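You operate a simulated robot arm through the tools that you are given. There is no shell and no other tool. Be economical: measure what you need, move in short steps, check, and stop when the job is done.

Carry out the task below with a simulated robot arm. There is one attempt and no reset: what you move stays moved.

JOB
Swap the memory stick in the slot that the display names for the thin yellow-top one, and test again.
Fine: read the display first; supply off for the swap and at the end; the old stick goes in the foam well of its colour; latch the new one.

It is judged by the outcome, as a careful person would: the job done as asked, and still so three seconds after it is handed in. It fails if anything else is knocked over, pushed out of place, dropped, spilled or broken.

ROBOT AND FRAMES
A 7-joint arm with a three-finger gripper, on a carriage that runs on a rail from [0, 1442] to [0, -1038] (x, y) and turns from -9.146 to -3.334 rad about z. Base frame: it is fixed where the carriage stands at the start and does not move with it; the origin is on the floor, on the carriage's upright axis, x ahead of it, y to its left, z up; the surface under the hand at the start is at about z = 820. Lengths are in mm, angles in rad, forces in N, time in s.
With the tool pointing down near the work surface it reaches from about 200 to 720 mm from the robot's upright axis, wherever it stands. Its first joint turns from -2.007 to 2.007 rad. Places, roughly: bench supply switch [700, 0, 900]; blue thumb screw [700, 200, 900]; board test button [500, 400, 900]; grey graphics card (2x12x7 cm) [400, 500, 900]; thin yellow-top memory stick (8x2x5 cm) [400, 400, 800]; yellow thumb screw [700, 400, 900]. Payload 2.69 kg.
The tool frame sits at the grasp point between the pads (the TCP): z along the fingers, y along the line on which they close. The tips reach 30 mm beyond it. The gripper opens to 128 mm. The gripper's body begins 117 mm behind the TCP.
Orientation is that of the tool frame in the base frame, as a unit quaternion [x, y, z, w]. With the fingers straight down and closing along the base's y, the tool's x points along the base's -x, its y along +y and its z along -z.

CONTROLS
- The arm moves only by the tool move_arm. Its argument "steps" is one flat list of numbers, 7 for each row, row after row: the shift along the tool's x, y, z in cm, then the turn, a rotation vector about the tool's x, y, z in rad, then the finger opening in cm, from 0 to 12.8. In form: [x, y, z, ax, ay, az, fingers, x, y, z, ax, ay, az, fingers, ...]. A call has 1 to 12 rows; each row shifts and turns the commanded pose from where the row before left it, along the tool's axes as they then stand. Each row takes 0.2 s and may step no farther than 50 mm and 0.15 rad from the row before; otherwise, or with a gripper value out of range, the whole call is refused. Where a pose cannot be reached the arm comes as near as it can. A force on the tool above 90 N (or 10 N above the force at the start of the call, whichever is more), or a blocked arm, ends the call early, and 0.2 s more pass. The fingers move at their own pace and stop on an object; they squeeze with about 42 N. The grip force told is the motor's: it shows also when the fingers shut on nothing. Time passes only in rows, and 0.2 s behind the last, so rows that do not move let the fingers close. The reply holds the time, the measured pose of the TCP, the force on the tool along the base axes, the opening and the grip force, in the units named above and with some noise, with the torque about the TCP (base axes, N m) and any sound that the robot's microphone picked up.
- Cameras (640 x 400 px; columns grow to the right, rows downward): "scene" is now at [6.1, 187.4, 1699.3]; the picture's right is [0.27, -0.96, 0.00], its down [-0.81, -0.23, -0.53] and it looks along [0.51, 0.15, -0.85] (base axes); focal length 268 px, centre (320, 200). "wrist" rides on the gripper at [58, 54, -131] in the tool frame; the picture's right is [-0.68, 0.74, 0.00], its down [-0.62, -0.57, -0.55] and it looks along [-0.40, -0.37, 0.84] (tool axes); focal length 234 px, centre (320, 200). There is no depth. A picture from a camera that has moved, and an enlarged one, comes with that camera's place and axes in the base frame and with its lens.
- camera(camera): a new picture of that camera. The clock stands still meanwhile.
- move_column(by): slides the trunk up (or, below 0, down) by that many mm; the arm and the scene camera ride with it, the base frame stays. It gives what a move gives, with no picture.
- steer(legs): drives the robot by 1 to 6 legs, each [ahead, left, turn to the left] in mm, mm and rad, along the robot's own axes; the way and the turn of a leg run together, so that a leg with both is an arc; at most 1500 mm and 3.142 rad a leg. The arm and the cameras ride along, it lands a little off, and it stops where it bumps. It keeps to its track: a leg is cut to what the track allows. It gives what a move gives.
- head_to(pan, tilt): turns the head with the scene camera to pan (to the left, within 2.705 rad either way) and tilt (down, from -0.506 to 1.204), counted from straight ahead of the robot. It gives what a move gives.
- close_up(camera, box): a new picture of the part [left, top, right, bottom] of that camera's present view, enlarged. The clock stands still meanwhile.
- finish_job(): hands the job in; it is judged then, once.

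Go step by step. Nothing tells you exact positions but the pictures and the camera data: compare them with the known pose of the tool, close in by small moves and look again before you grip or let go. The budget is 120 turns and 78 pictures, counting those below and the enlarged ones. Unless the task says otherwise, let go and move clear before handing in, and close with one line.

The tools are called after "Call:" as a command line: name --argument value ..., lists and objects as JSON in quotes. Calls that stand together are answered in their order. move_arm: Moves the arm, as the interface text tells. Its arguments: {"type":"object","properties":{"steps":{"type":"array","items":{"type":"number"}}},"required":["steps"]} The other tools are called the same way: move_column (by) slides the trunk up or down; steer (legs) drives the base; head_to (pan, tilt) turns the head that bears the scene camera; camera (camera) takes a picture; close_up (camera, box) takes an enlarged picture of a part of a camera's view; finish_job () hands the job in.

At the start:

```text
t: 0.0
tcp_pos: [434.0, 235.2, 1167.8]
ee_rot: [0.001, 1.0, 0.0, 0.0]
contact_force: [0.0, 0.9, 0.4]
ft_torque: [0.01, 0.03, 0.04]
width: 128.1
grip_force: 0.1
trunk travel left (down, up): [-875.0, 115.0]
robot x, y, heading: [-2.0, -0.3, 0.002]
head pan, tilt: [0.278, 1.011]
```

scene: 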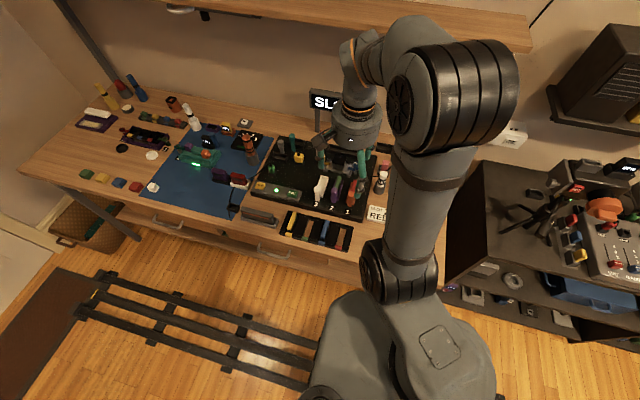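
wrist: 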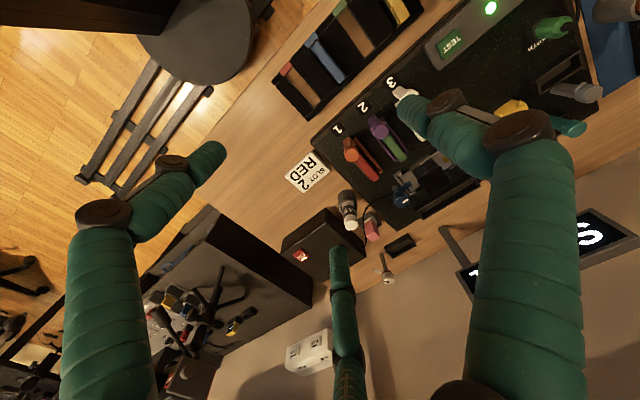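

I see a bench with a dark motherboard, three slots, a display partly hidden behind the arm and a foam tray in front. I'll zoom in for detail first.

Call:
close_up --camera "scene" --box '[220, 80, 420, 260]'

Call:
close_up --camera "wrist" --box '[260, 0, 640, 280]'

```text
2.22 times, centred on (320, 170) of scene
camera zoom: at [6.1, 187.4, 1699.3], right [0.27, -0.96, 0.0], down [-0.81, -0.23, -0.53], along [0.51, 0.15, -0.85], focal length 595 px, centre (320, 267)
```

zoom: 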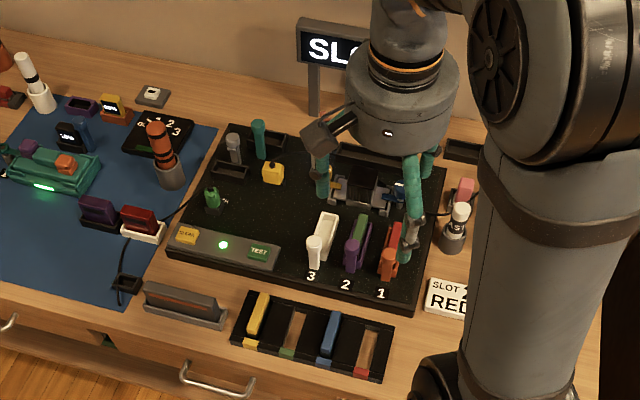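

```text
1.43 times, centred on (450, 140) of wrist
camera zoom: at [376.3, 287.9, 1299.6], right [0.68, 0.74, 0.0], down [0.62, -0.57, 0.55], along [0.4, -0.37, -0.84], focal length 334 px, centre (134, 286)
```

zoom: 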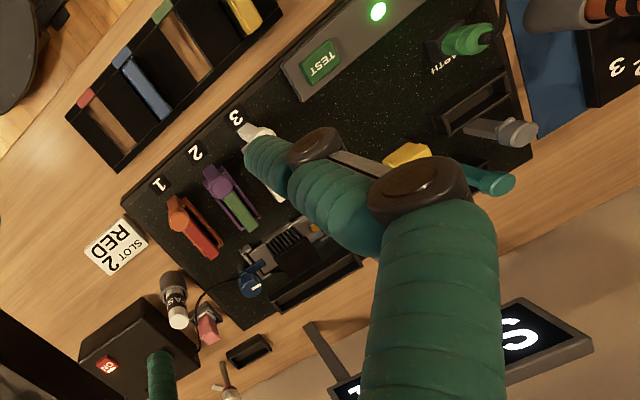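

The arm hides the display, so I'll move the hand to the right (-y) and look again.

Call:
move_arm --steps '[0, -5, 0, 0, 0, 0, 12.8, 0, -5, 0, 0, 0, 0, 12.8, 0, -5, 0, 0, 0, 0, 12.8, 0, -5, 0, 0, 0, 0, 12.8, 0, -5, 0, 0, 0, 0, 12.8, 0, -5, 0, 0, 0, 0, 12.8]'

Call:
camera --camera "scene"

```text
t: 1.4
tcp_pos: [434.2, -68.9, 1169.8]
ee_rot: [0.0, 1.0, 0.001, -0.001]
contact_force: [0.5, -0.5, -0.1]
ft_torque: [0.03, 0.01, -0.03]
width: 128.1
grip_force: 0.1
trunk travel left (down, up): [-875.0, 115.0]
robot x, y, heading: [-3.4, -1.0, 0.002]
head pan, tilt: [0.278, 1.011]
```

```text
73 pictures are left
camera scene: at [6.2, 183.9, 1699.7], right [0.27, -0.96, 0.0], down [-0.81, -0.23, -0.53], along [0.51, 0.15, -0.85], focal length 268 px, centre (320, 200)
```

scene: 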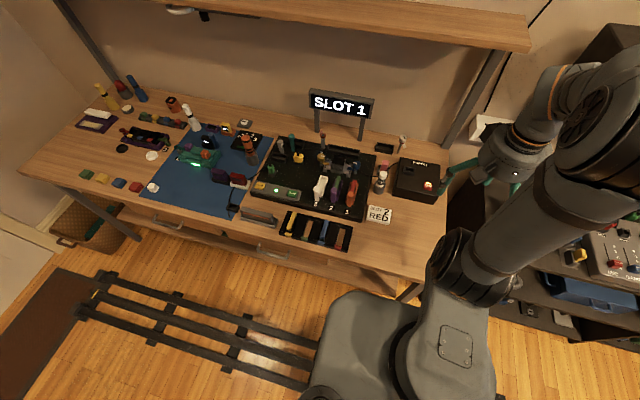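

The display reads SLOT 1. I'll zoom in on the board, tray and supply.

Call:
close_up --camera "scene" --box '[240, 130, 400, 250]'

Call:
close_up --camera "scene" --box '[310, 150, 390, 210]'

Call:
close_up --camera "scene" --box '[360, 120, 460, 220]'

Call:
close_up --camera "scene" --box '[270, 190, 370, 260]'

```text
3.33 times, centred on (320, 190) of scene
camera zoom: at [6.2, 183.9, 1699.7], right [0.27, -0.96, 0.0], down [-0.81, -0.23, -0.53], along [0.51, 0.15, -0.85], focal length 892 px, centre (320, 233)
```

zoom: 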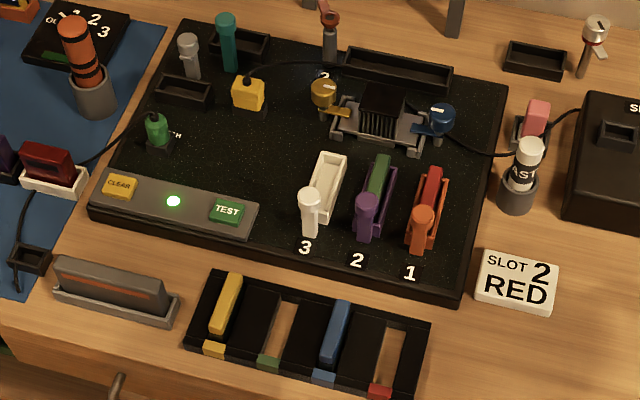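

```text
6.67 times, centred on (350, 180) of scene
camera zoom: at [6.2, 183.9, 1699.7], right [0.27, -0.96, 0.0], down [-0.81, -0.23, -0.53], along [0.51, 0.15, -0.85], focal length 1785 px, centre (120, 333)
```

zoom: 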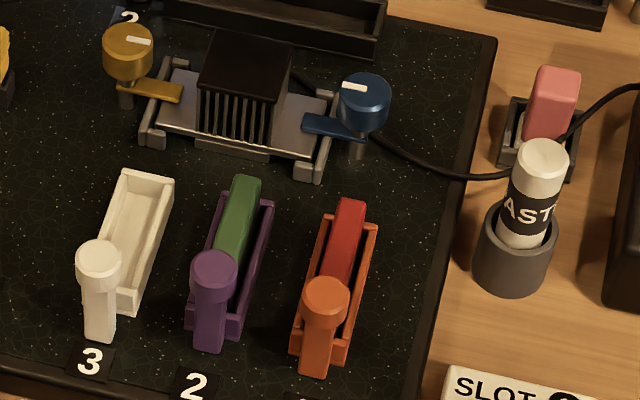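

```text
4.00 times, centred on (410, 170) of scene
camera zoom: at [6.2, 183.9, 1699.7], right [0.27, -0.96, 0.0], down [-0.81, -0.23, -0.53], along [0.51, 0.15, -0.85], focal length 1071 px, centre (-40, 320)
```

zoom: 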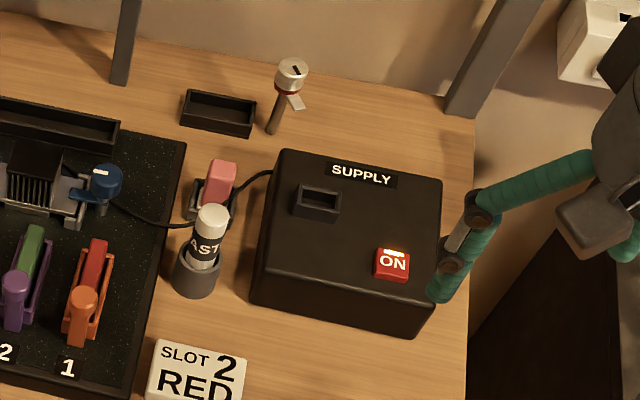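

```text
5.71 times, centred on (320, 225) of scene
camera zoom: at [6.2, 183.9, 1699.7], right [0.27, -0.96, 0.0], down [-0.81, -0.23, -0.53], along [0.51, 0.15, -0.85], focal length 1530 px, centre (320, 57)
```

zoom: 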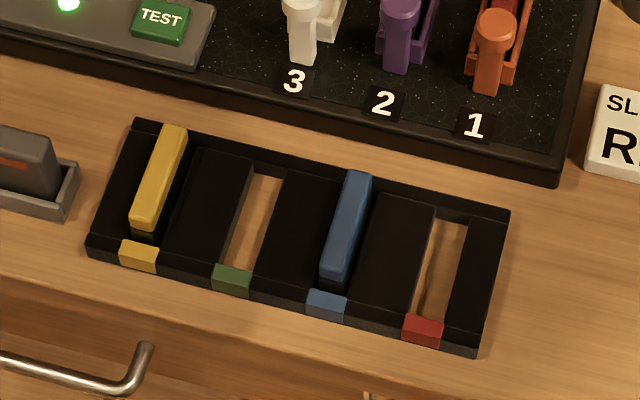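

Slot 1 holds the red stick in the orange holder with its lever; the red well is empty at about (395, 224) and yellow is at about (401, 405). Next I'll look at the supply switch with the wrist camera.

Call:
move_arm --steps '[-4.15, 2.2, 0, 0, 0, 0, 12.8, -4.15, 2.2, 0, 0, 0, 0, 12.8, -4.15, 2.2, 0, 0, 0, 0, 12.8, -4.15, 2.2, 0, 0, 0, 0, 12.8, 0, 0, 5, 0, 0, 0, 12.8, 0, 0, 5, 0, 0, 0, 12.8, 0, 0, 5, 0, 0, 0, 12.8, 0, 0, 0, 0, 0, 0, 12.8]'

Call:
camera --camera "wrist"

```text
t: 3.2
tcp_pos: [599.3, 22.6, 1017.8]
ee_rot: [0.0, 1.0, 0.0, 0.0]
contact_force: [0.9, -0.1, 0.3]
ft_torque: [-0.01, -0.04, 0.0]
width: 127.9
grip_force: 0.1
trunk travel left (down, up): [-875.0, 115.0]
robot x, y, heading: [3.0, 2.5, 0.004]
head pan, tilt: [0.278, 1.011]
```

```text
68 pictures are left
camera wrist: at [541.4, 76.2, 1149.3], right [0.68, 0.74, 0.0], down [0.61, -0.57, 0.55], along [0.4, -0.37, -0.84], focal length 234 px, centre (320, 200)
```

wrist: 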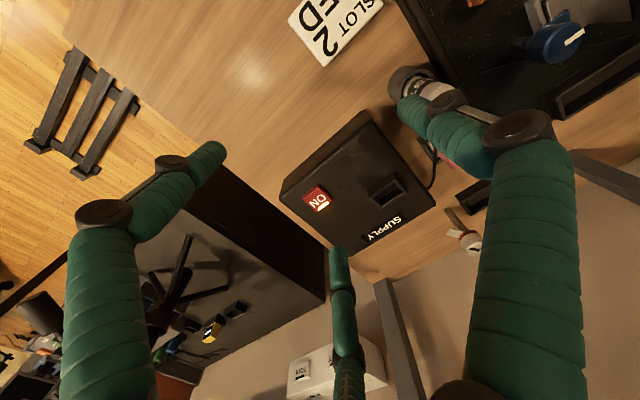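

The switch is at about (669, -44, 877). The hand appears to have three visible digits, so I'll close it and see the closed shape before pressing.

Call:
move_arm --steps '[0, 0, 0, 0, 0, 0, 0, 0, 0, 0, 0, 0, 0, 0, 0, 0, 0, 0, 0, 0, 0, 0, 0, 0, 0, 0, 0, 0, 0, 0, 0, 0, 0, 0, 0, 0, 0, 0, 0, 0, 0, 0, 0, 0, 0, 0, 0, 0, 0]'

Call:
camera --camera "wrist"

Call:
close_up --camera "scene" --box '[340, 80, 460, 220]'

```text
t: 4.8
tcp_pos: [599.4, 21.6, 1018.6]
ee_rot: [0.0, 1.0, 0.0, 0.0]
contact_force: [-0.7, -0.2, 0.2]
ft_torque: [0.03, -0.01, 0.03]
width: 10.8
grip_force: 1.4
trunk travel left (down, up): [-875.0, 115.0]
robot x, y, heading: [0.9, 0.9, -0.004]
head pan, tilt: [0.278, 1.011]
```

```text
67 pictures are left
camera wrist: at [542.1, 76.2, 1149.4], right [0.68, 0.74, 0.0], down [0.62, -0.57, 0.55], along [0.4, -0.37, -0.84], focal length 234 px, centre (320, 200)
```

wrist: 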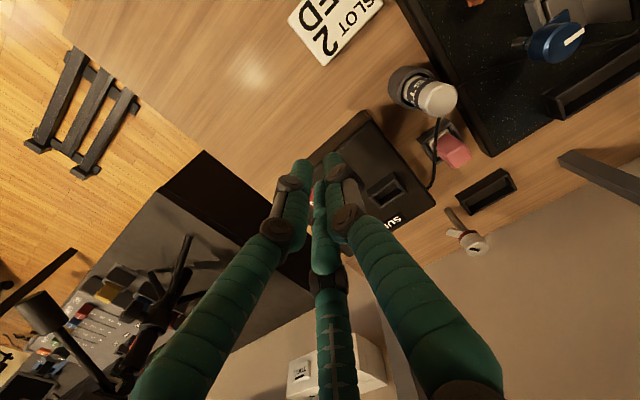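

```text
2.86 times, centred on (400, 150) of scene
camera zoom: at [6.1, 187.4, 1699.3], right [0.27, -0.96, 0.0], down [-0.81, -0.23, -0.53], along [0.51, 0.15, -0.85], focal length 765 px, centre (91, 343)
```

zoom: 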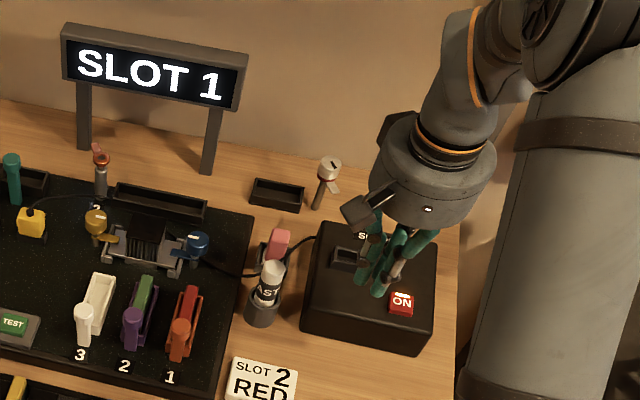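

The hand closes to a compact point. I'll move above the switch and hover before pressing.

Call:
move_arm --steps '[-3.5, -3.3, 0, 0, 0, 0, 0, -3.5, -3.3, 0, 0, 0, 0, 0, 0, 0, 4, 0, 0, 0, 0, 0, 0, 4, 0, 0, 0, 0, 0, 0, 0, 0, 0, 0, 0]'

Call:
camera --camera "wrist"

Call:
close_up --camera "scene" --box '[380, 100, 460, 220]'

```text
t: 6.0
tcp_pos: [668.8, -43.7, 939.7]
ee_rot: [0.0, 1.0, 0.0, 0.0]
contact_force: [-0.2, 0.5, 0.4]
ft_torque: [0.01, -0.07, -0.01]
width: 2.2
grip_force: 31.3
trunk travel left (down, up): [-875.0, 115.0]
robot x, y, heading: [-1.9, -2.3, 0.002]
head pan, tilt: [0.278, 1.011]
```

```text
65 pictures are left
camera wrist: at [611.0, 9.8, 1070.6], right [0.68, 0.74, 0.0], down [0.61, -0.57, 0.55], along [0.4, -0.37, -0.84], focal length 234 px, centre (320, 200)
```

wrist: 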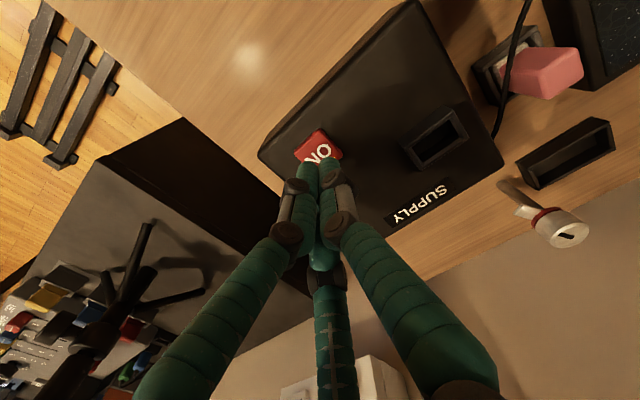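

```text
3.33 times, centred on (420, 160) of scene
camera zoom: at [5.1, 187.7, 1699.3], right [0.27, -0.96, 0.0], down [-0.81, -0.23, -0.53], along [0.51, 0.15, -0.85], focal length 892 px, centre (-13, 333)
```

zoom: 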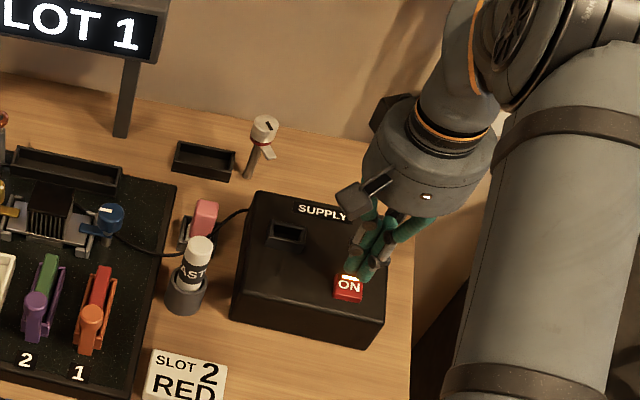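

The switch is better placed at about (662, -40). I'll shift there and lower gently.

Call:
move_arm --steps '[0.7, 0.4, 1, 0, 0, 0, 0, 0, 0, 1, 0, 0, 0, 0, 0, 0, 0.6, 0, 0, 0, 0]'

Call:
camera --camera "wrist"

```text
t: 6.8
tcp_pos: [663.2, -40.5, 912.6]
ee_rot: [0.001, 1.0, 0.0, 0.001]
contact_force: [-0.3, -0.4, 1.9]
ft_torque: [-0.03, -0.04, -0.01]
width: 1.9
grip_force: 31.3
trunk travel left (down, up): [-875.0, 115.0]
robot x, y, heading: [0.9, -0.2, 0.003]
head pan, tilt: [0.278, 1.011]
heard: click
```

```text
63 pictures are left
camera wrist: at [604.8, 13.9, 1044.4], right [0.68, 0.74, 0.0], down [0.61, -0.57, 0.55], along [0.41, -0.37, -0.84], focal length 234 px, centre (320, 200)
```

wrist: 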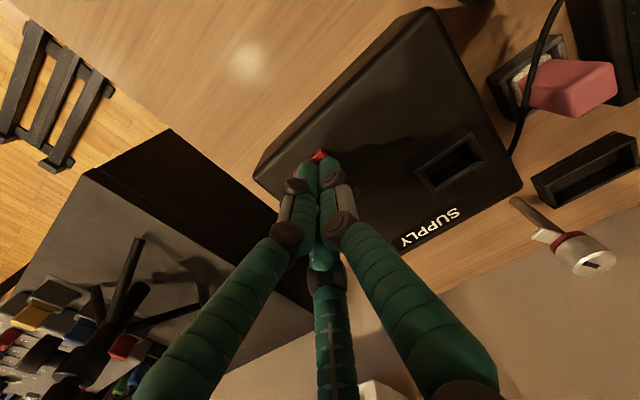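

Click heard, so the switch has likely toggled. I'll back off and verify.

Call:
move_arm --steps '[0, 0, -4, 0, 0, 0, 0, 0, 0, -5, 0, 0, 0, 0, 0, 0, 0, 0, 0, 0, 0]'

Call:
close_up --camera "scene" --box '[240, 80, 460, 220]'

```text
t: 7.6
tcp_pos: [663.5, -40.2, 1003.2]
ee_rot: [0.0, 1.0, 0.0, -0.001]
contact_force: [0.2, 0.3, -0.6]
ft_torque: [0.02, 0.02, -0.01]
width: 1.9
grip_force: 31.3
trunk travel left (down, up): [-875.0, 115.0]
robot x, y, heading: [-2.3, -2.6, 0.005]
head pan, tilt: [0.278, 1.011]
```

```text
2.86 times, centred on (350, 150) of scene
camera zoom: at [7.1, 187.4, 1699.3], right [0.27, -0.96, 0.0], down [-0.81, -0.23, -0.53], along [0.51, 0.15, -0.85], focal length 765 px, centre (234, 343)
```

zoom: 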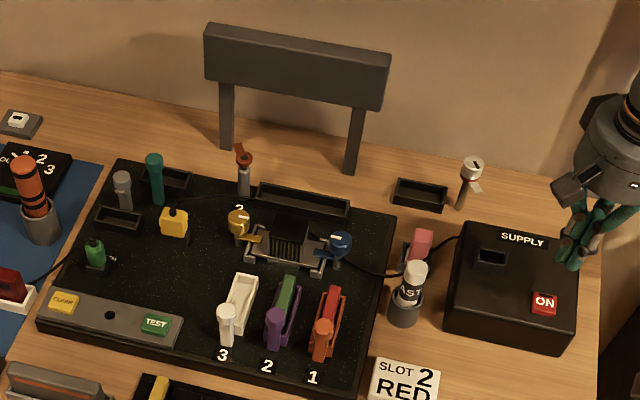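

The supply is off (display and LED dark). Next I'll inspect the slot 1 holder and lever with the wrist camera.

Call:
move_arm --steps '[2.2, 4.4, -0.5, 0, 0, 0, 12.8, 2.2, 4.4, 0, 0, 0, 0, 12.8, 2.2, 4.4, 0, 0, 0, 0, 12.8, 2.2, 4.4, 0, 0, 0, 0, 12.8, 2.2, 4.4, 0, 0, 0, 0, 12.8, 2.2, 4.4, 0, 0, 0, 0, 12.8, 2.2, 4.4, 0, 0, 0, 0, 12.8, 0, 0, 0, 0, 0, 0, 12.8, 0, 0, 0, 0, 0, 0, 12.8]'

Call:
camera --camera "wrist"

```text
t: 9.6
tcp_pos: [509.6, 268.4, 1007.7]
ee_rot: [0.001, 1.0, 0.001, 0.0]
contact_force: [0.3, 0.5, 0.4]
ft_torque: [0.0, -0.02, -0.02]
width: 128.1
grip_force: 0.1
trunk travel left (down, up): [-875.0, 115.0]
robot x, y, heading: [1.1, -0.0, 0.002]
head pan, tilt: [0.278, 1.011]
```

```text
61 pictures are left
camera wrist: at [451.3, 322.4, 1138.9], right [0.68, 0.74, 0.0], down [0.62, -0.57, 0.55], along [0.4, -0.37, -0.84], focal length 234 px, centre (320, 200)
```

wrist: 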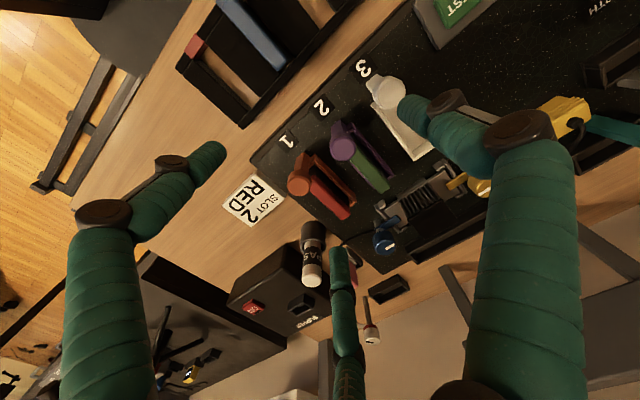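

Call:
close_up --camera "wrist" --box '[260, 60, 440, 220]'

Call:
close_up --camera "scene" --box '[330, 160, 370, 220]'

```text
2.50 times, centred on (350, 140) of wrist
camera zoom: at [451.3, 322.4, 1138.9], right [0.68, 0.74, 0.0], down [0.62, -0.57, 0.55], along [0.4, -0.37, -0.84], focal length 585 px, centre (245, 350)
```

zoom: 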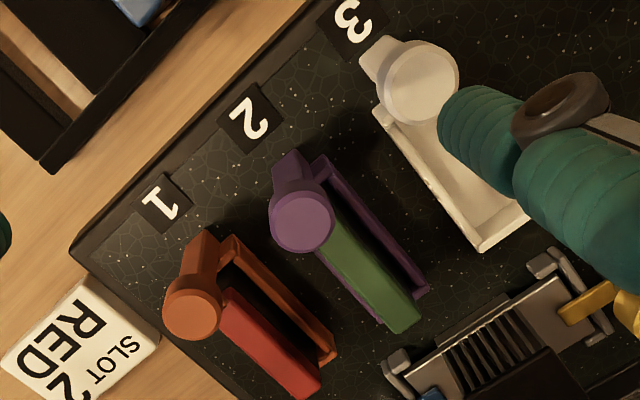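

```text
6.67 times, centred on (350, 190) of scene
camera zoom: at [5.6, 188.3, 1699.2], right [0.27, -0.96, 0.0], down [-0.81, -0.23, -0.53], along [0.51, 0.15, -0.85], focal length 1785 px, centre (120, 267)
```

zoom: 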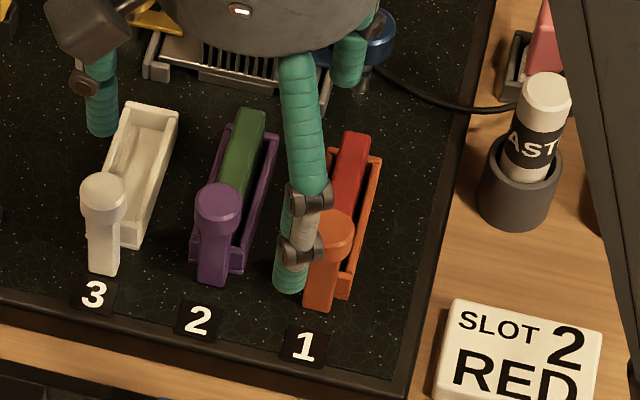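

The slot 1 lever's knob is at about (523, 225, 924) and the red stick's top at about (568, 226, 900). I'll narrow the fingers to 5 cm, hover above the knob and look.

Call:
move_arm --steps '[-0.7, -2.2, 0, 0, 0, 0, 5, -0.7, -2.2, 0, 0, 0, 0, 5, 0, 0, 2, 0, 0, 0, 5, 0, 0, 2, 0, 0, 0, 5, 0, 0, 0, 0, 0, 0, 5]'

Call:
camera --camera "wrist"

Call:
close_up --camera "scene" --box '[300, 130, 400, 220]'

```text
t: 10.8
tcp_pos: [523.2, 223.9, 967.1]
ee_rot: [0.0, 1.0, 0.0, 0.001]
contact_force: [-0.1, 0.4, 0.1]
ft_torque: [0.01, -0.04, -0.02]
width: 50.0
grip_force: 0.1
trunk travel left (down, up): [-875.0, 115.0]
robot x, y, heading: [2.9, -0.1, -0.002]
head pan, tilt: [0.278, 1.011]
```

```text
58 pictures are left
camera wrist: at [464.9, 277.4, 1098.7], right [0.68, 0.74, 0.0], down [0.62, -0.57, 0.55], along [0.4, -0.37, -0.84], focal length 234 px, centre (320, 200)
```

wrist: 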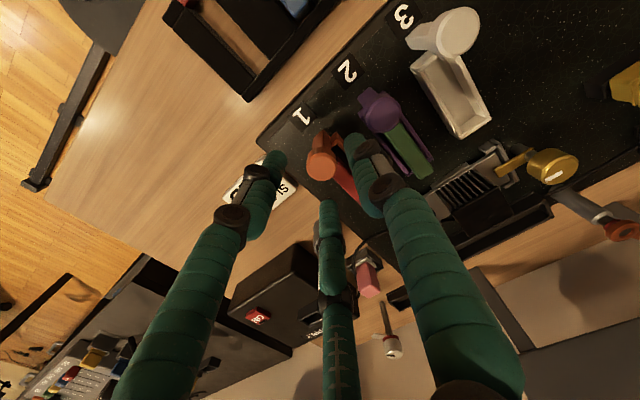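

```text
4.44 times, centred on (350, 175) of scene
camera zoom: at [5.8, 187.4, 1699.3], right [0.27, -0.96, 0.0], down [-0.81, -0.23, -0.53], along [0.51, 0.15, -0.85], focal length 1190 px, centre (187, 311)
```

zoom: 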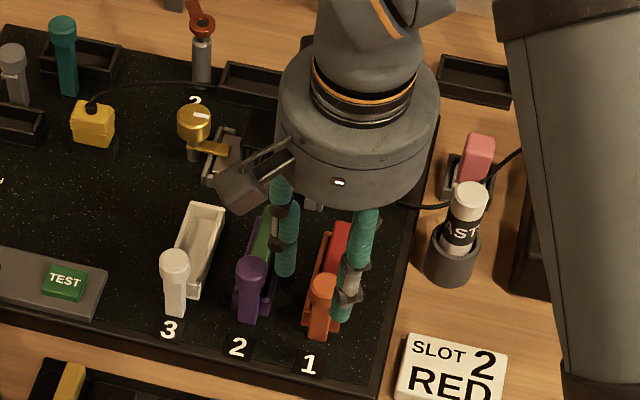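

Alignment looks good. I'll fine-shift to (520, 228), lower around the knob and close on it.

Call:
move_arm --steps '[0.3, 0.4, 1.5, 0, 0, 0, 5, 0, 0, 1.6, 0, 0, 0, 5, 0, 0, 0, 0, 0, 0, 1.5, 0, 0, 0, 0, 0, 0, 1.5, 0, 0, 0, 0, 0, 0, 1.5]'

Call:
camera --camera "wrist"

```text
t: 12.0
tcp_pos: [519.9, 226.0, 936.8]
ee_rot: [0.0, 1.0, 0.001, -0.001]
contact_force: [0.5, -4.4, -1.7]
ft_torque: [-0.14, -0.02, 0.03]
width: 30.6
grip_force: 11.6
trunk travel left (down, up): [-875.0, 115.0]
robot x, y, heading: [2.3, -2.0, 0.002]
head pan, tilt: [0.278, 1.011]
```

```text
56 pictures are left
camera wrist: at [462.4, 281.0, 1068.0], right [0.68, 0.74, 0.0], down [0.62, -0.57, 0.55], along [0.4, -0.37, -0.84], focal length 234 px, centre (320, 200)
```

wrist: 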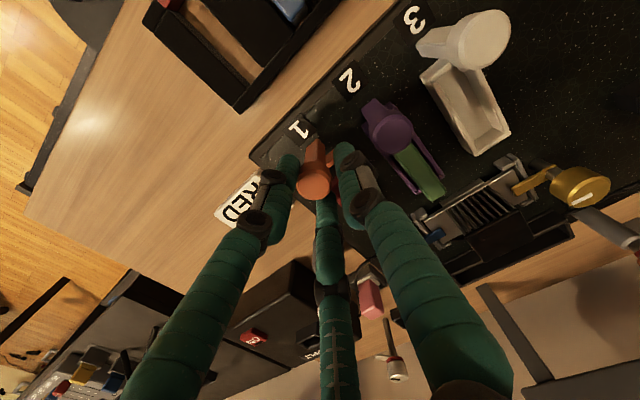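

The knob is held. I'll pull gently toward -x, watching the force.

Call:
move_arm --steps '[0.4, 0, 0, 0, 0, 0, 1.5, 0.4, 0, 0, 0, 0, 0, 1.5]'

```text
t: 12.6
tcp_pos: [517.0, 226.6, 937.8]
ee_rot: [0.0, 1.0, 0.002, 0.002]
contact_force: [17.4, -7.7, 3.0]
ft_torque: [-0.5, -0.54, 0.17]
width: 30.8
grip_force: 11.8
trunk travel left (down, up): [-875.0, 115.0]
robot x, y, heading: [-2.5, 2.3, -0.003]
head pan, tilt: [0.278, 1.011]
```

Call:
move_arm --steps '[0.4, 0, 0, 0, 0, 0, 1.5, 0.4, 0, 0, 0, 0, 0, 1.5]'

Call:
close_up --camera "wrist" --box '[260, 60, 480, 240]'

```text
t: 13.2
tcp_pos: [512.7, 229.9, 937.0]
ee_rot: [-0.002, 1.0, 0.005, 0.007]
contact_force: [35.9, -8.2, 12.1]
ft_torque: [-0.47, -1.16, 0.29]
width: 37.9
grip_force: 16.9
trunk travel left (down, up): [-875.0, 115.0]
robot x, y, heading: [1.0, 0.9, 0.0]
head pan, tilt: [0.278, 1.011]
```

```text
2.22 times, centred on (370, 150) of wrist
camera zoom: at [453.8, 281.3, 1067.7], right [0.67, 0.74, 0.02], down [0.61, -0.57, 0.55], along [0.42, -0.36, -0.83], focal length 520 px, centre (209, 311)
```

zoom: 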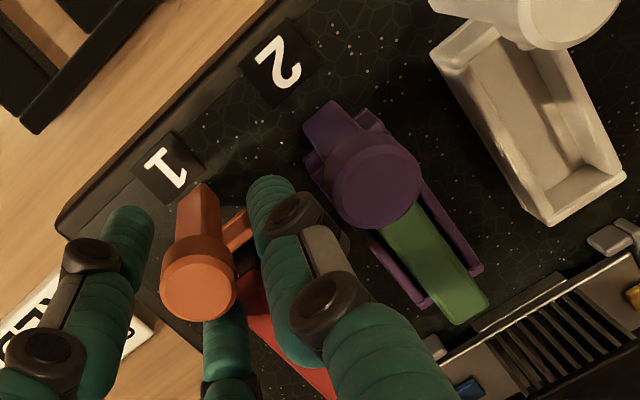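

The knob barely moved and the fingers slipped, so it doesn't tip that way. I'll return, release, rise, and view the latch from the side.

Call:
move_arm --steps '[-1.2, 0, 0, 0, 0, 0, 5, 0, 0, 0, 0, 0, 0, 6, 0, 0, -3, 0, 0, 0, 6, 0, 0, -4, 0, 0, 0, 6]'

Call:
move_arm --steps '[4, 2, 0, 0, -0.15, 0, 6, 4, 1.5, 0, 0, -0.15, 0, 6, 4, 1.5, 0, 0, -0.15, 0, 6, 3, 1, 0, 0, -0.15, 0, 6, 0, 0, 0, 0, 0, 0, 6]'

Call:
camera --camera "wrist"

```text
t: 14.2
tcp_pos: [515.5, 227.7, 1008.2]
ee_rot: [0.0, 1.0, 0.0, 0.001]
contact_force: [-0.7, -0.6, -0.4]
ft_torque: [0.02, -0.02, -0.02]
width: 59.9
grip_force: 0.2
trunk travel left (down, up): [-875.0, 115.0]
robot x, y, heading: [-0.1, -0.9, 0.001]
head pan, tilt: [0.278, 1.011]
```

```text
t: 15.4
tcp_pos: [386.8, 276.0, 980.7]
ee_rot: [0.001, 0.962, -0.012, 0.273]
contact_force: [1.1, -1.3, 0.1]
ft_torque: [0.01, 0.03, 0.05]
width: 59.8
grip_force: 0.0
out of reach, approached as far as the arm can: row 2
trunk travel left (down, up): [-875.0, 115.0]
robot x, y, heading: [0.8, 0.0, 0.001]
head pan, tilt: [0.278, 1.011]
```

```text
54 pictures are left
camera wrist: at [269.2, 331.6, 1059.5], right [0.58, 0.74, 0.34], down [0.23, -0.55, 0.8], along [0.78, -0.39, -0.49], focal length 234 px, centre (320, 200)
```

wrist: 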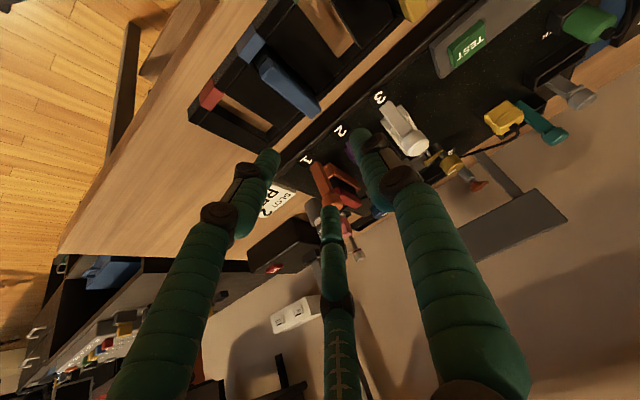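

Call:
close_up --camera "wrist" --box '[280, 70, 450, 250]'

```text
2.22 times, centred on (365, 160) of wrist
camera zoom: at [269.2, 331.6, 1059.5], right [0.58, 0.74, 0.34], down [0.23, -0.55, 0.8], along [0.78, -0.39, -0.49], focal length 520 px, centre (220, 289)
```

zoom: 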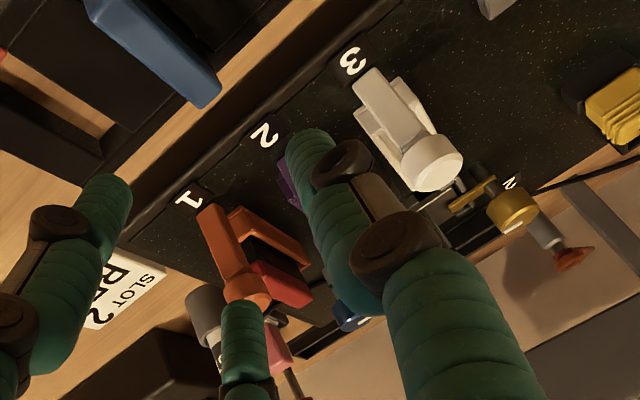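

The latch is an upright paddle with a knob in front of the socket, and it should tip outward (-x). I'll retry by hooking the closed fingertips behind the knob instead of gripping it.

Call:
move_arm --steps '[-3, -1, 0, 0, 0.15, 0, 0, -4, -1.5, 0, 0, 0.15, 0, 0, -4, -1.5, 0, 0, 0.15, 0, 0, -4, -1.5, 0, 0, 0.15, 0, 0, 0, 0, 0, 0, 0, 0, 0]'

```text
t: 16.6
tcp_pos: [525.3, 222.6, 1027.9]
ee_rot: [0.003, 1.0, -0.011, -0.024]
contact_force: [-0.3, -0.4, -0.3]
ft_torque: [-0.02, -0.05, -0.01]
width: 2.4
grip_force: 23.9
trunk travel left (down, up): [-875.0, 115.0]
robot x, y, heading: [3.2, 4.4, -0.002]
head pan, tilt: [0.278, 1.011]
```

Call:
move_arm --steps '[0, 0, 0, -0.022, -0.048, -0.006, 0, -2.3, 0.4, 3, 0, 0, 0, 0, 0, 0, 3, 0, 0, 0, 0, 0, 0, 0, 0, 0, 0, 0]'

Call:
camera --camera "wrist"

Call:
close_up --camera "scene" --box '[310, 140, 390, 220]'

```text
t: 17.6
tcp_pos: [549.0, 226.0, 967.5]
ee_rot: [0.001, 1.0, 0.001, 0.001]
contact_force: [0.1, 0.4, -0.5]
ft_torque: [0.01, -0.01, 0.0]
width: 2.1
grip_force: 31.4
trunk travel left (down, up): [-875.0, 115.0]
robot x, y, heading: [2.5, -4.6, -0.003]
head pan, tilt: [0.278, 1.011]
```

```text
52 pictures are left
camera wrist: at [491.8, 280.0, 1097.5], right [0.68, 0.74, 0.0], down [0.61, -0.57, 0.55], along [0.4, -0.37, -0.84], focal length 234 px, centre (320, 200)
```

wrist: 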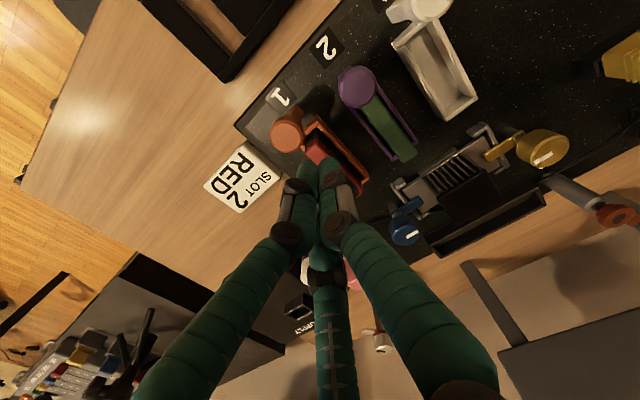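

```text
5.00 times, centred on (350, 180) of scene
camera zoom: at [6.6, 187.3, 1699.3], right [0.27, -0.96, 0.0], down [-0.81, -0.23, -0.53], along [0.51, 0.15, -0.85], focal length 1339 px, centre (170, 300)
```

zoom: 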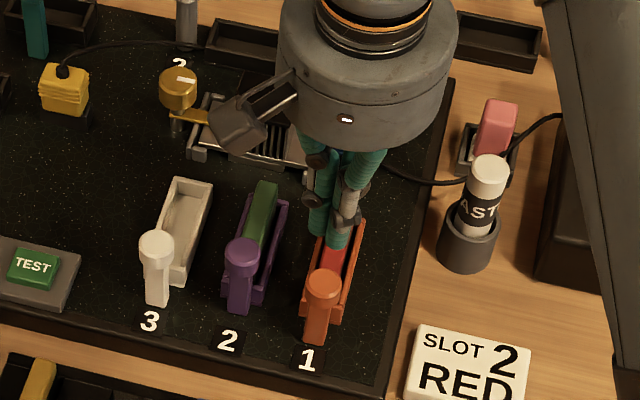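

Slot 1's knob has in fact shifted outward by about 8 mm, so the direction is right and it is stiff. I'll lower the hook behind it and push outward.

Call:
move_arm --steps '[0, 0, 1.5, 0, 0, 0, 0, 0, 0, 1.6, 0, 0, 0, 0, 1, 0, 0, 0, 0, 0, 0, 1, 0, 0, 0, 0, 0, 0, 1, 0, 0, 0, 0, 0, 0]'

```text
t: 18.8
tcp_pos: [544.3, 226.3, 936.3]
ee_rot: [-0.003, 1.0, 0.01, 0.017]
contact_force: [68.8, -13.9, 3.7]
ft_torque: [-1.18, -1.83, 0.45]
width: 2.0
grip_force: 31.4
trunk travel left (down, up): [-875.0, 115.0]
robot x, y, heading: [0.2, -0.4, -0.004]
head pan, tilt: [0.278, 1.011]
```

Call:
move_arm --steps '[0, 0, 0, 0, 0, 0, 0, 0, 0, 0, 0, 0, 0, 0, 0, 0, 0, 0, 0, 0, 0]'

Call:
close_up --camera "wrist" --box '[220, 60, 420, 220]'

```text
t: 19.6
tcp_pos: [543.8, 226.6, 936.2]
ee_rot: [-0.002, 1.0, 0.011, 0.018]
contact_force: [69.8, -16.9, 5.8]
ft_torque: [-0.58, -1.83, 0.5]
width: 1.9
grip_force: 31.5
trunk travel left (down, up): [-875.0, 115.0]
robot x, y, heading: [2.2, 3.3, -0.003]
head pan, tilt: [0.278, 1.011]
```

```text
2.50 times, centred on (320, 140) of wrist
camera zoom: at [481.3, 277.3, 1066.2], right [0.67, 0.74, 0.04], down [0.6, -0.57, 0.56], along [0.43, -0.35, -0.83], focal length 585 px, centre (320, 350)
```

zoom: 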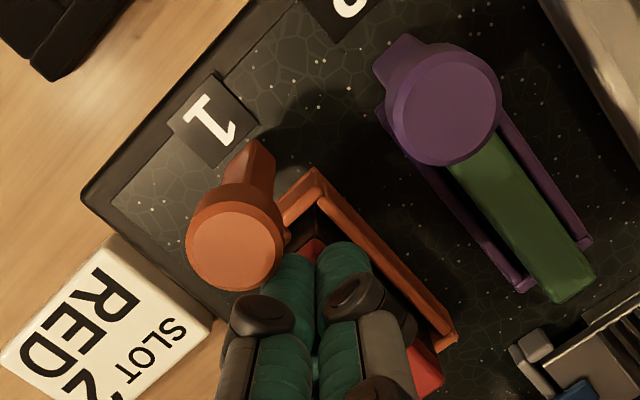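

70 N without clear movement is too much to push blindly. I'll back off and compare the lever's position with the earlier picture.

Call:
move_arm --steps '[-3, 0, 0, 0, 0, 0, 0, 0, 0, -5, 0, 0, 0, 0, 0, -5, -5, 0, 0, 0, 0, 0, -5, 0, 0, 0, 0, 0, 0, -5, 0, 0, 0, 0, 0, 0, 0, 0, 0, 0, 0, 0]'

Call:
close_up --camera "scene" --box '[310, 150, 390, 210]'

```text
refused: row 3 steps farther than a row can; nothing moved
```

```text
6.67 times, centred on (350, 180) of scene
camera zoom: at [19.3, 183.8, 1699.6], right [0.27, -0.96, 0.0], down [-0.82, -0.23, -0.53], along [0.5, 0.15, -0.85], focal length 1785 px, centre (120, 333)
```

zoom: 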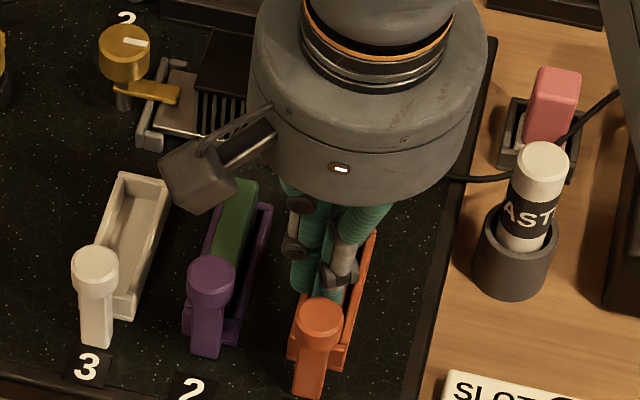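

Compared with slots 2 and 3, latch 1 (post and knob together) has slid outward about 8 mm. It's a sliding latch and is now against its open stop. I'll back off and go above the red stick with the fingers open.

Call:
move_arm --steps '[-2, 0, 0, 0, 0, 0, 0, 0, 0, -4, 0, 0, 0, 0, 0, 0, 0, 0, 0, 0, 5, 0, 0, 0, 0, 0, 0, 5]'

Call:
close_up --camera "wrist" --box '[200, 60, 440, 240]'

Call:
close_up --camera "scene" --box '[310, 150, 390, 210]'

```text
t: 20.6
tcp_pos: [536.6, 226.4, 977.7]
ee_rot: [0.0, 1.0, -0.001, 0.0]
contact_force: [0.5, -0.2, 0.3]
ft_torque: [-0.01, -0.06, 0.02]
width: 44.2
grip_force: 0.1
trunk travel left (down, up): [-875.0, 115.0]
robot x, y, heading: [-0.7, 1.9, -0.007]
head pan, tilt: [0.278, 1.011]
```

```text
2.22 times, centred on (320, 150) of wrist
camera zoom: at [478.5, 280.7, 1108.0], right [0.68, 0.74, 0.0], down [0.62, -0.56, 0.55], along [0.4, -0.37, -0.84], focal length 520 px, centre (320, 311)
```

zoom: 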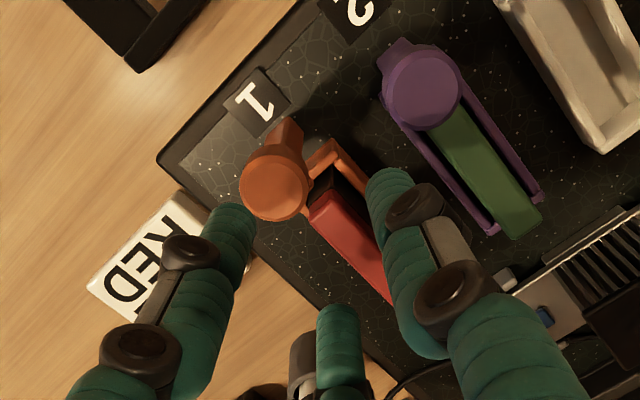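

```text
6.67 times, centred on (350, 180) of scene
camera zoom: at [3.8, 187.5, 1699.3], right [0.27, -0.96, 0.0], down [-0.81, -0.23, -0.53], along [0.51, 0.15, -0.85], focal length 1785 px, centre (120, 333)
```

zoom: 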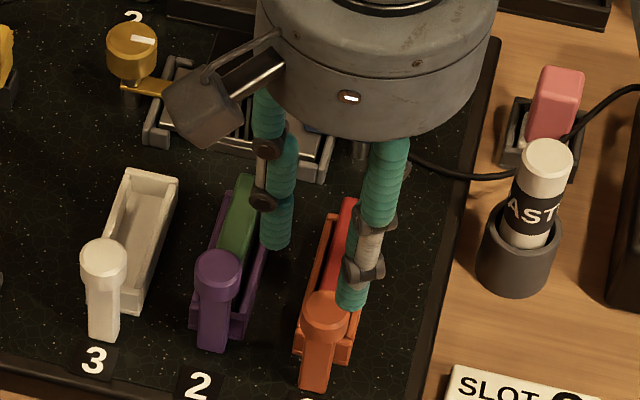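

The latch stays open, and the red stick is centred near (571, 227). I'll move above it and look before descending.

Call:
move_arm --steps '[-3.4, 0.1, 0, 0, 0, 0, 5, 0, 0, 3, 0, 0, 0, 5, 0, 0, 0, 0, 0, 0, 5]'

Call:
camera --camera "wrist"

Call:
close_up --camera "scene" --box '[310, 150, 390, 210]'

```text
t: 21.4
tcp_pos: [572.6, 228.1, 945.5]
ee_rot: [0.001, 1.0, 0.0, -0.001]
contact_force: [-0.4, 0.7, -0.1]
ft_torque: [0.0, 0.01, 0.01]
width: 50.2
grip_force: 0.1
trunk travel left (down, up): [-875.0, 115.0]
robot x, y, heading: [-0.8, -0.8, -0.004]
head pan, tilt: [0.278, 1.011]
```

```text
46 pictures are left
camera wrist: at [515.2, 281.7, 1076.9], right [0.68, 0.74, 0.0], down [0.61, -0.57, 0.55], along [0.4, -0.37, -0.84], focal length 234 px, centre (320, 200)
```

wrist: 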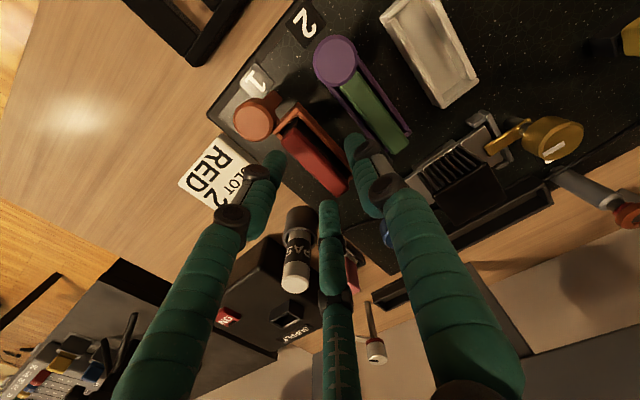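

```text
6.67 times, centred on (350, 180) of scene
camera zoom: at [6.7, 187.1, 1699.3], right [0.27, -0.96, 0.0], down [-0.81, -0.23, -0.53], along [0.51, 0.15, -0.85], focal length 1785 px, centre (120, 333)
```

zoom: 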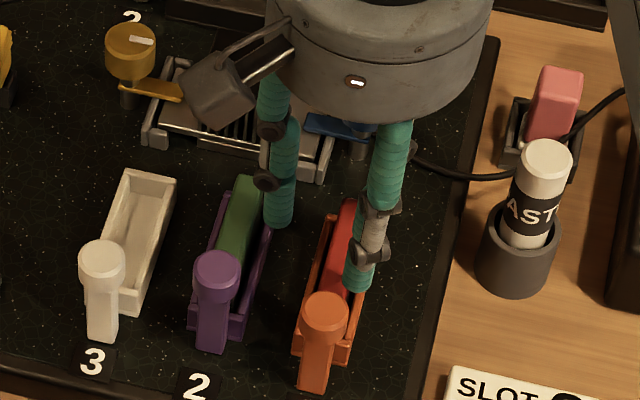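

Stick centre is about (569, 228), well aligned. I'll descend and close.

Call:
move_arm --steps '[0.3, 0, 1.6, 0, 0, 0, 5, 0, 0, 1.7, 0, 0, 0, 5, 0, 0, 0, 0, 0, 0, 1, 0, 0, 0, 0, 0, 0, 1, 0, 0, 0, 0, 0, 0, 1, 0, 0, 0, 0, 0, 0, 1]'

Call:
camera --camera "wrist"

```text
t: 22.8
tcp_pos: [568.4, 222.7, 912.3]
ee_rot: [0.001, 1.0, 0.0, -0.001]
contact_force: [-3.3, -17.1, 2.1]
ft_torque: [-0.68, 0.14, 0.23]
width: 41.7
grip_force: 37.3
trunk travel left (down, up): [-875.0, 115.0]
robot x, y, heading: [3.7, -2.4, 0.003]
head pan, tilt: [0.278, 1.011]
```

```text
44 pictures are left
camera wrist: at [511.1, 277.5, 1043.7], right [0.68, 0.73, 0.0], down [0.62, -0.57, 0.55], along [0.4, -0.37, -0.84], focal length 234 px, centre (320, 200)
```

wrist: 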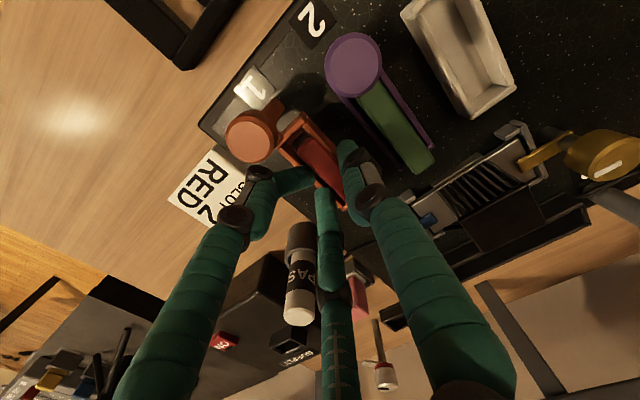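

Call:
close_up --camera "wrist" --box '[220, 90, 420, 230]'

Call:
close_up --camera "scene" --box '[330, 160, 380, 210]'

```text
2.86 times, centred on (320, 160) of wrist
camera zoom: at [511.1, 277.5, 1043.7], right [0.68, 0.73, 0.0], down [0.62, -0.57, 0.55], along [0.4, -0.37, -0.84], focal length 669 px, centre (320, 314)
```

zoom: 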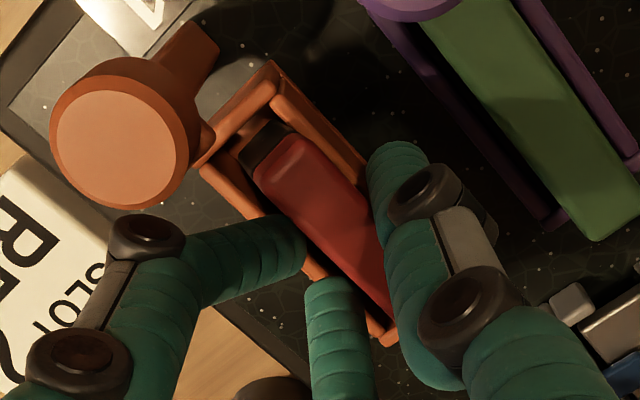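

```text
8.00 times, centred on (355, 185) of scene
camera zoom: at [5.2, 183.7, 1699.6], right [0.27, -0.96, 0.0], down [-0.81, -0.23, -0.53], along [0.51, 0.15, -0.85], focal length 2142 px, centre (40, 320)
```

zoom: 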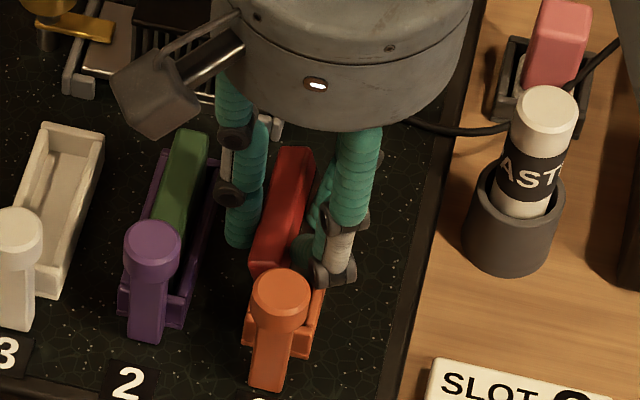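

The grip is uneven: the left digit is curled and the width reads 41.7, so it may be touching the socket wall. I'll open, rise 6 mm and re-close slowly.

Call:
move_arm --steps '[0, 0, 0, 0, 0, 0, 5, 0, 0, -0.6, 0, 0, 0, 5, 0, 0, 0, 0, 0, 0, 5, 0, 0, 0, 0, 0, 0, 4, 0, 0, 0, 0, 0, 0, 3.4, 0, 0, 0, 0, 0, 0, 2.8, 0, 0, 0, 0, 0, 0, 2.2, 0, 0, 0, 0, 0, 0, 1.6, 0, 0, 0, 0, 0, 0, 1.0, 0, 0, 0, 0, 0, 0, 1]'

Call:
close_up --camera "wrist" --box '[220, 90, 420, 230]'

```text
t: 25.0
tcp_pos: [570.3, 226.0, 920.1]
ee_rot: [0.001, 1.0, 0.001, 0.001]
contact_force: [1.4, -10.3, 14.1]
ft_torque: [-0.54, -0.08, 0.01]
width: 25.6
grip_force: 42.0
trunk travel left (down, up): [-875.0, 115.0]
robot x, y, heading: [1.2, -0.9, -0.001]
head pan, tilt: [0.278, 1.011]
```

```text
2.86 times, centred on (320, 160) of wrist
camera zoom: at [511.8, 278.6, 1051.2], right [0.68, 0.73, 0.0], down [0.61, -0.57, 0.55], along [0.41, -0.37, -0.84], focal length 669 px, centre (320, 314)
```

zoom: 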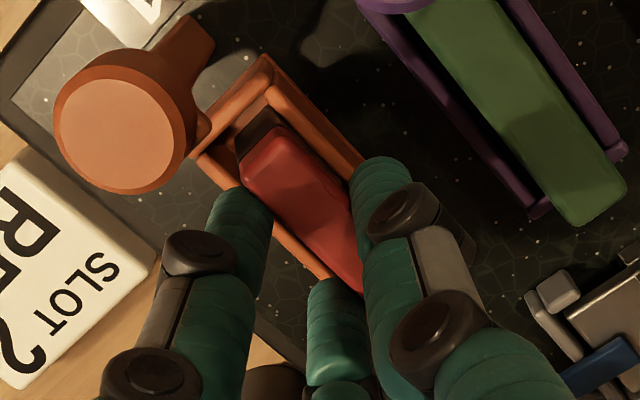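

Clean grip now at 25.6 mm. I'll lift gently.

Call:
move_arm --steps '[0, 0, -0.5, 0, 0, 0, 1, 0, 0, -0.5, 0, 0, 0, 1, 0, 0, -0.5, 0, 0, 0, 1]'

Call:
close_up --camera "wrist" --box '[220, 90, 420, 230]'

```text
t: 25.8
tcp_pos: [570.2, 224.8, 933.4]
ee_rot: [0.001, 1.0, 0.0, -0.001]
contact_force: [-1.0, -13.7, -3.1]
ft_torque: [-0.86, 0.03, 0.02]
width: 24.5
grip_force: 42.1
trunk travel left (down, up): [-875.0, 115.0]
robot x, y, heading: [-1.2, -6.4, -0.005]
head pan, tilt: [0.278, 1.011]
```

```text
2.86 times, centred on (320, 160) of wrist
camera zoom: at [511.8, 279.4, 1064.6], right [0.68, 0.74, 0.0], down [0.62, -0.57, 0.55], along [0.4, -0.37, -0.84], focal length 669 px, centre (320, 314)
```

zoom: 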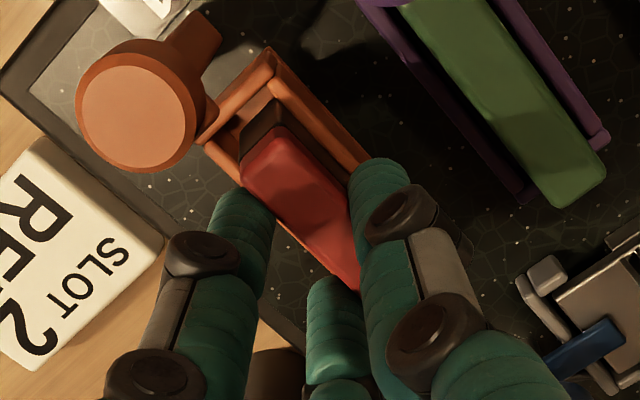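

The stick is coming out. Lifting clear.

Call:
move_arm --steps '[0, 0, -2, 0, 0, 0, 1, 0, 0, -3, 0, 0, 0, 1, 0, 0, -3, 0, 0, 0, 1, 0, 0, -2, 0, 0, 0, 1]'

Call:
close_up --camera "wrist" --box '[120, 0, 440, 230]'

Call:
close_up --camera "scene" --box '[260, 140, 400, 260]'

```text
t: 26.8
tcp_pos: [568.5, 226.7, 1033.3]
ee_rot: [0.001, 1.0, 0.0, 0.0]
contact_force: [-0.1, 0.7, -0.8]
ft_torque: [0.0, 0.03, -0.01]
width: 23.9
grip_force: 41.7
trunk travel left (down, up): [-875.0, 115.0]
robot x, y, heading: [1.1, -0.2, -0.003]
head pan, tilt: [0.278, 1.011]
```

```text
1.74 times, centred on (280, 115) of wrist
camera zoom: at [511.6, 280.9, 1164.8], right [0.68, 0.74, 0.0], down [0.62, -0.57, 0.55], along [0.4, -0.37, -0.84], focal length 407 px, centre (390, 348)
```

zoom: 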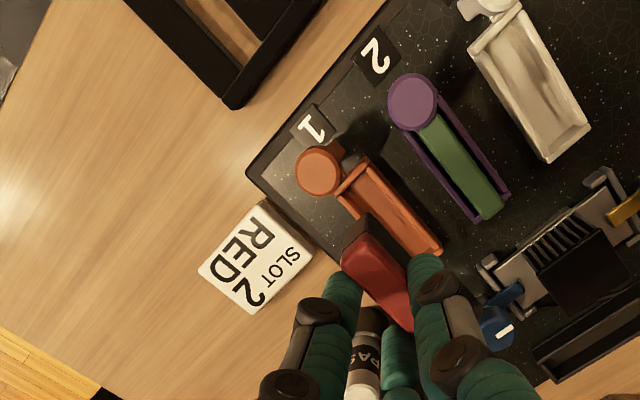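

```text
3.33 times, centred on (330, 200) of scene
camera zoom: at [5.8, 186.9, 1699.3], right [0.27, -0.96, 0.0], down [-0.81, -0.23, -0.53], along [0.51, 0.15, -0.85], focal length 892 px, centre (287, 200)
```

zoom: 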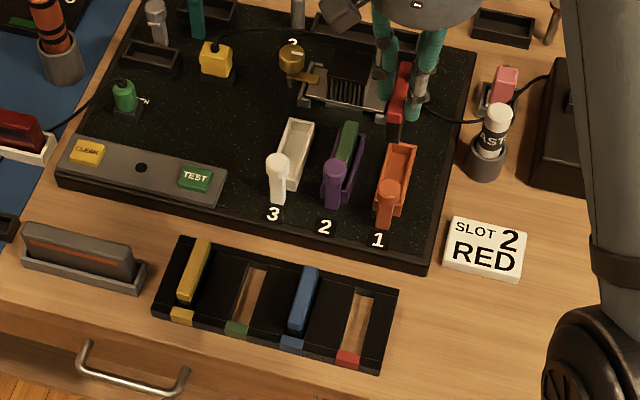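

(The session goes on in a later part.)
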